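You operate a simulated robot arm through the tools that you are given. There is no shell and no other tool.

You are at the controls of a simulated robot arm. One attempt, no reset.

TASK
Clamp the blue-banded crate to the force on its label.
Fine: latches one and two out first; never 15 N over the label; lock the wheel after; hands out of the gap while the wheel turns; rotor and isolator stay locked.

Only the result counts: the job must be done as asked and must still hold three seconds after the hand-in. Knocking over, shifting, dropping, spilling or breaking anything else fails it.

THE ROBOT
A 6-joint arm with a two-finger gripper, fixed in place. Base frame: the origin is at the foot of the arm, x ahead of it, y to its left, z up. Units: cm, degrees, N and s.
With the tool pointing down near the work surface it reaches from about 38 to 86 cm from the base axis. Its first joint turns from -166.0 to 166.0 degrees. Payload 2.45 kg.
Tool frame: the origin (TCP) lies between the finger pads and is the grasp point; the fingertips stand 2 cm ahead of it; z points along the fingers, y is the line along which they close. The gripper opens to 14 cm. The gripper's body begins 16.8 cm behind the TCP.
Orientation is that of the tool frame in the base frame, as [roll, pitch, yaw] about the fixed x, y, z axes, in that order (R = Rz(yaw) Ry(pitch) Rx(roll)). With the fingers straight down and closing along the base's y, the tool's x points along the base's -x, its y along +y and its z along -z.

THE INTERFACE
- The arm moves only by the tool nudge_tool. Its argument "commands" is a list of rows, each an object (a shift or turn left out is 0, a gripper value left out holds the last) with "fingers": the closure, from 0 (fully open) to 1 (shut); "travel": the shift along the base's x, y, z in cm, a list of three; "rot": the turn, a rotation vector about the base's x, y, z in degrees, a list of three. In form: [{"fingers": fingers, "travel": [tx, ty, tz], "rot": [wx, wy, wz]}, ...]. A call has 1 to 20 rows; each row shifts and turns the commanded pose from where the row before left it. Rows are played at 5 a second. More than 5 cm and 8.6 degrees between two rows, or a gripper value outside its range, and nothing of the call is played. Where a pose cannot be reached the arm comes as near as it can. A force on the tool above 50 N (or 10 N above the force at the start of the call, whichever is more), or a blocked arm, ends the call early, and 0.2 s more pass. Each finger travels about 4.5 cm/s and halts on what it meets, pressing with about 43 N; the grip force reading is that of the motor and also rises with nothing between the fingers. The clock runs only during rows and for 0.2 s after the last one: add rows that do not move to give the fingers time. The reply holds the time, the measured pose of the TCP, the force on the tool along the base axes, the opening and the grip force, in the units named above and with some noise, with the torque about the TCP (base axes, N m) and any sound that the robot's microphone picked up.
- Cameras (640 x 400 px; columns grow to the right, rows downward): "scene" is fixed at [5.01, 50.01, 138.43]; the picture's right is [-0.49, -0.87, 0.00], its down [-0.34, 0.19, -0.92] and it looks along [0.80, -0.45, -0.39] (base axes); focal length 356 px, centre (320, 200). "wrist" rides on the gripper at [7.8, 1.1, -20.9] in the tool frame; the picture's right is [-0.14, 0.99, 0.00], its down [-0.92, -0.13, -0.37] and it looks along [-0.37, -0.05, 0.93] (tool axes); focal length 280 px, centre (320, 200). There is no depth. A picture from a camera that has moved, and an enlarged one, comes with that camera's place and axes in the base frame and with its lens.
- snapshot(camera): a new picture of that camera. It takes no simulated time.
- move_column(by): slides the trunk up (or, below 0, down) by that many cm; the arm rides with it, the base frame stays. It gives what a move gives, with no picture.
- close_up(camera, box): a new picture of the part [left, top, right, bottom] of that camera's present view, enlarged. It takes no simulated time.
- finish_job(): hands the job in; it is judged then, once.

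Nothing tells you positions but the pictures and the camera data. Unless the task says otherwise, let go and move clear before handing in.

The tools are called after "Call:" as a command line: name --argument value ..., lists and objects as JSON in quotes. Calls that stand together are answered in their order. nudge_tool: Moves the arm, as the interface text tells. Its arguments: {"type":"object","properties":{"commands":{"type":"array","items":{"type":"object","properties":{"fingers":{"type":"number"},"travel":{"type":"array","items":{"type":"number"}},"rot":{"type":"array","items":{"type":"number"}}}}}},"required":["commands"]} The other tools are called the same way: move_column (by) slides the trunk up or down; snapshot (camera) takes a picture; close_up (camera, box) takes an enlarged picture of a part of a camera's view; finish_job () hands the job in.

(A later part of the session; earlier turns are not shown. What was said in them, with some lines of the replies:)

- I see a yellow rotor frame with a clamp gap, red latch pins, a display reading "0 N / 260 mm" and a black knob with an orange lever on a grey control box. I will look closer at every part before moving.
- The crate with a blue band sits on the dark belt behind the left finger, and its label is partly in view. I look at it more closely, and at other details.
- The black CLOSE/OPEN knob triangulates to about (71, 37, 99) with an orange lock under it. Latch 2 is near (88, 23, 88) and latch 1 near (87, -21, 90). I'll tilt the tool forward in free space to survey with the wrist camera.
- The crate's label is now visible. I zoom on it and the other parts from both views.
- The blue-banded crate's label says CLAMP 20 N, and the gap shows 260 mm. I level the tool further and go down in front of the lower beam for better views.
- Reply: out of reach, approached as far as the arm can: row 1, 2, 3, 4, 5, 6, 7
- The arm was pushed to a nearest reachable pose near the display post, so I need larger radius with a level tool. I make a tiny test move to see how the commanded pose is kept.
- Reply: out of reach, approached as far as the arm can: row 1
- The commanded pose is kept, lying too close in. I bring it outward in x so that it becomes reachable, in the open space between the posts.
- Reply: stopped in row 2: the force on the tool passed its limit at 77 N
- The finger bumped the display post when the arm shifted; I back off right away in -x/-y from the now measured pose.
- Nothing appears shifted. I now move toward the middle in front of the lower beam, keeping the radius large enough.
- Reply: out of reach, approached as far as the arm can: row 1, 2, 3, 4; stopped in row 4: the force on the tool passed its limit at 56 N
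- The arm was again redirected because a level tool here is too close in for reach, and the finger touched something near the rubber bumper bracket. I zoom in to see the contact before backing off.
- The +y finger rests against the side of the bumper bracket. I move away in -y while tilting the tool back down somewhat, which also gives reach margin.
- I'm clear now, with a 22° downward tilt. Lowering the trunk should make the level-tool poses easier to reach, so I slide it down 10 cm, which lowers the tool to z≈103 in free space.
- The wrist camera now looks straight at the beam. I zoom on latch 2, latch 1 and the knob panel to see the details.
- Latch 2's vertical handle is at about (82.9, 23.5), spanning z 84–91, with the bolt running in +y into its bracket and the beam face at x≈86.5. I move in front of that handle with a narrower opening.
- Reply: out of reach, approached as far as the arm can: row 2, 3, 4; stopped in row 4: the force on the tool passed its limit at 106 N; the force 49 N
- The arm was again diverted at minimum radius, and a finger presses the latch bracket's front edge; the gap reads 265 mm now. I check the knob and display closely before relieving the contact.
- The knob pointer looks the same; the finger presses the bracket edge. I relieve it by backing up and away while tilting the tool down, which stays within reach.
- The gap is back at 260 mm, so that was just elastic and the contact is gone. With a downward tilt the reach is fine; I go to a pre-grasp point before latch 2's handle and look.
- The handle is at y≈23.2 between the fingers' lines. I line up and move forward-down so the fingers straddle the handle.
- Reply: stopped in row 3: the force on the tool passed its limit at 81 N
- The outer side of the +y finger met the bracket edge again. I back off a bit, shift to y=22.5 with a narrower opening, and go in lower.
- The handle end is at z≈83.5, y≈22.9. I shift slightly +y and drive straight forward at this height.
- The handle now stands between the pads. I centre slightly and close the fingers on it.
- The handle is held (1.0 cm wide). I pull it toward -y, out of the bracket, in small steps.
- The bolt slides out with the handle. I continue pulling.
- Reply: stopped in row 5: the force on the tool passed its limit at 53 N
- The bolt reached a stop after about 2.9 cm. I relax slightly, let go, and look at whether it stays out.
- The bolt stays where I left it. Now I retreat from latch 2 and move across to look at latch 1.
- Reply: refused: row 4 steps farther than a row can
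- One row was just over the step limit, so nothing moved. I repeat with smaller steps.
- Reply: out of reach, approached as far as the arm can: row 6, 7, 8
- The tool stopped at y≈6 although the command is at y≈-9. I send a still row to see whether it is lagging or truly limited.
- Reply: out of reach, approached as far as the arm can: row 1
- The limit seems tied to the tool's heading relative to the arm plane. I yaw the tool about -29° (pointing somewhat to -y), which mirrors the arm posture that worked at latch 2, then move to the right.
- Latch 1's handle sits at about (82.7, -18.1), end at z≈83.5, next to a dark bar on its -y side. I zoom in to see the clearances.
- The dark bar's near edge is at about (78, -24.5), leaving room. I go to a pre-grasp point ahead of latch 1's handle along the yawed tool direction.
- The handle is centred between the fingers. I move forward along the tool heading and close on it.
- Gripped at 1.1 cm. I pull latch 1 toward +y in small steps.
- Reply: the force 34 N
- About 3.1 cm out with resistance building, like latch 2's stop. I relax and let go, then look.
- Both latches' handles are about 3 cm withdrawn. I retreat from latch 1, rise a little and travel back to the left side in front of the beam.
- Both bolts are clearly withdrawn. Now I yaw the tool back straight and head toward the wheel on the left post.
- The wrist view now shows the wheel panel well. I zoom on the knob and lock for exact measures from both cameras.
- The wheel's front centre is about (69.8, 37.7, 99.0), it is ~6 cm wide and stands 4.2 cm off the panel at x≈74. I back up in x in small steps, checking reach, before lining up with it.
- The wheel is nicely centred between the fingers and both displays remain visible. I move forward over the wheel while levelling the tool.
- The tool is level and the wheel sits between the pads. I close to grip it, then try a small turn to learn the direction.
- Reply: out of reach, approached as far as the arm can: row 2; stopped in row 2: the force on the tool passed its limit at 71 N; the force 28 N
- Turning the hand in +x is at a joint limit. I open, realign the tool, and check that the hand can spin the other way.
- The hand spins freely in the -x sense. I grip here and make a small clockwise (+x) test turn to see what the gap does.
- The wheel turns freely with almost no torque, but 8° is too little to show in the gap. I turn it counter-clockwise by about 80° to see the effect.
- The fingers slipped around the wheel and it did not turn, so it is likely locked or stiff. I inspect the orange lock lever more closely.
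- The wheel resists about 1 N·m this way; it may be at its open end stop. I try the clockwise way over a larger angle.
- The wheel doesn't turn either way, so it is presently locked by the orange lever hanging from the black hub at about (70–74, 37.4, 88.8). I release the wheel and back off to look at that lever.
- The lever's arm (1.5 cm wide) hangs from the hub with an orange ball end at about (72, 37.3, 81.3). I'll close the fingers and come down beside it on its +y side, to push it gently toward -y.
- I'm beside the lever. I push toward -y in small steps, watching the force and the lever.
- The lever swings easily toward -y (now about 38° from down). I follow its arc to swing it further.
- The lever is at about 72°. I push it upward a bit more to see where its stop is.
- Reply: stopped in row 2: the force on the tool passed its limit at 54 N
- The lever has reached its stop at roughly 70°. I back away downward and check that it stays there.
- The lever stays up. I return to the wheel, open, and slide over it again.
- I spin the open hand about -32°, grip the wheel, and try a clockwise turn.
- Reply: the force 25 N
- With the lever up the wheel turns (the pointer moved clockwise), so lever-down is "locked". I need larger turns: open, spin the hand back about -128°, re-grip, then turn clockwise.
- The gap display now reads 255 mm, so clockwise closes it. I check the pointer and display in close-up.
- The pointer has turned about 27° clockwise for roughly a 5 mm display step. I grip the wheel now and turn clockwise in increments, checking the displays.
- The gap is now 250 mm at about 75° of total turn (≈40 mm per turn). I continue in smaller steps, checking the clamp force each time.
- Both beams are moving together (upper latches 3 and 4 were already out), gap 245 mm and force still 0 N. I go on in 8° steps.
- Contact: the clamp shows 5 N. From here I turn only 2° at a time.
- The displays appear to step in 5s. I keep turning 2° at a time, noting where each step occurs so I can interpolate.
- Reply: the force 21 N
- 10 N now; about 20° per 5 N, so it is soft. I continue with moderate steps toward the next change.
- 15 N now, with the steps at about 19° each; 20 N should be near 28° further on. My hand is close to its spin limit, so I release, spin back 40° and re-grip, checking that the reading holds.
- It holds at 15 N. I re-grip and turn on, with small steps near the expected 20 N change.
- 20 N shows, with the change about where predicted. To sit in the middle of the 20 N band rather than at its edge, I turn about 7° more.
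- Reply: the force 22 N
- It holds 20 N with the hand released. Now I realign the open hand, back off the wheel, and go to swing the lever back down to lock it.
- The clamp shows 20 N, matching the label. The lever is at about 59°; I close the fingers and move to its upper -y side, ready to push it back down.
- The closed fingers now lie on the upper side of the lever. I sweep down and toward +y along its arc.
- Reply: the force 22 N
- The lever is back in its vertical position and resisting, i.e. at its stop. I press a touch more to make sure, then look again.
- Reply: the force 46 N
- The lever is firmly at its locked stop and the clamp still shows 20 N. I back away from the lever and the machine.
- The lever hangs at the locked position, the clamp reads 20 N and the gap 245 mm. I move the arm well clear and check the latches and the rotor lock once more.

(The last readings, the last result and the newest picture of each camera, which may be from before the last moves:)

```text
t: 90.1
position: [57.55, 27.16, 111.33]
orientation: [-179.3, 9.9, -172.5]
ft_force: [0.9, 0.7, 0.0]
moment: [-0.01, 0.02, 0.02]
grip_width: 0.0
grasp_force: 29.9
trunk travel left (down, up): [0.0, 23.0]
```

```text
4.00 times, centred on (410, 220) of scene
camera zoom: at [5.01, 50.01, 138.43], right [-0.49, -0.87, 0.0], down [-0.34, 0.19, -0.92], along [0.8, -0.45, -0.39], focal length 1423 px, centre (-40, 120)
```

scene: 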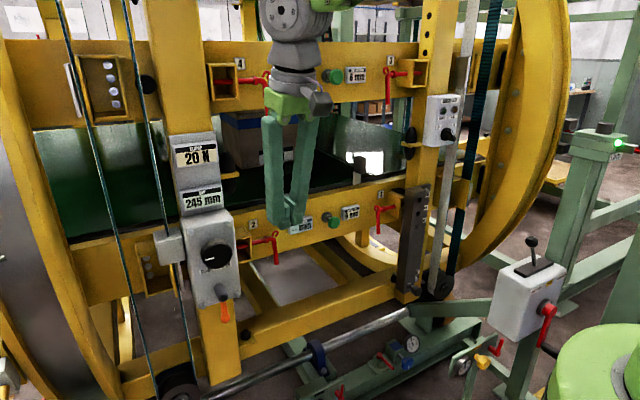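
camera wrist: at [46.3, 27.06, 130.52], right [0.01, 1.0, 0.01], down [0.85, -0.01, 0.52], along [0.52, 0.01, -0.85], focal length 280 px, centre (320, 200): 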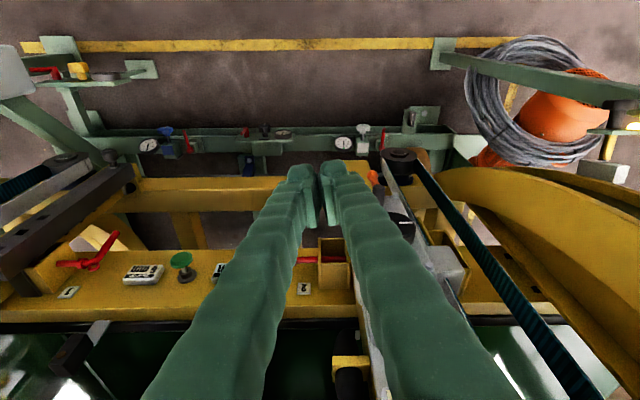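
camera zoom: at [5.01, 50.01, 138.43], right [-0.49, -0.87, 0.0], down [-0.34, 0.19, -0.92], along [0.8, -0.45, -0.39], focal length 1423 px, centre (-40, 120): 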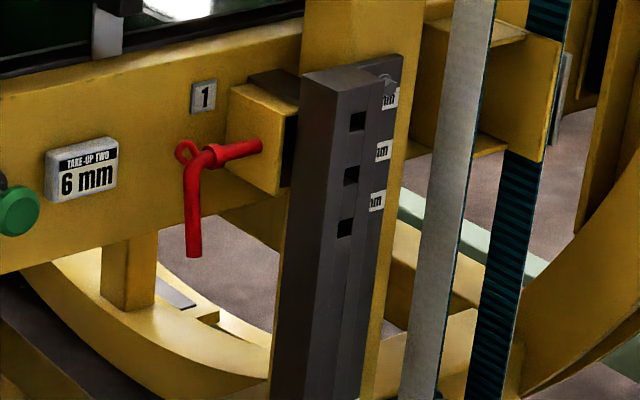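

Everything checks out: the clamp holds at 20 N to match the label, the wheel lock lever is down at its stop, and latches 1 and 2 are out. The rotor lock lamp is still green and the arm is clear. I hand the job in.

Call:
finish_job

```text
The job is handed in.
```

The blue-banded crate is clamped: the display reads 20 N, matching the label, with the gap at 245 mm. The job is handed in and I haven't seen the verdict.

- **Latches:** one and two were pulled out about 3 cm, to their stops, before the wheel was turned. They are still out.
- **Force:** the display steps in 5 N, so the true force is probably within about 2.5 N of 20. I never saw it read above 20 N, and I set the wheel near the middle of the 20 N band.
- **Wheel lock:** it was locked at the start. I swung the orange lever up to free it, and pushed it back down to its stop afterwards. The reading stayed at 20 N.
- **Hands:** the gripper only touched the wheel itself while it turned and stayed out of the gap.
- **Rotor and isolator:** I touched neither. The rotor lock lamp is still green; I did not separately check the isolator.

**Bumps:** on the way in, the arm was pushed off course near its reach limit. The fingers bumped the display post, a bumper bracket and the latch 2 bracket, with peaks up to about 106 N. During one bump the gap reading jumped to 265 mm, then went back to 260. I saw nothing damaged or shifted.
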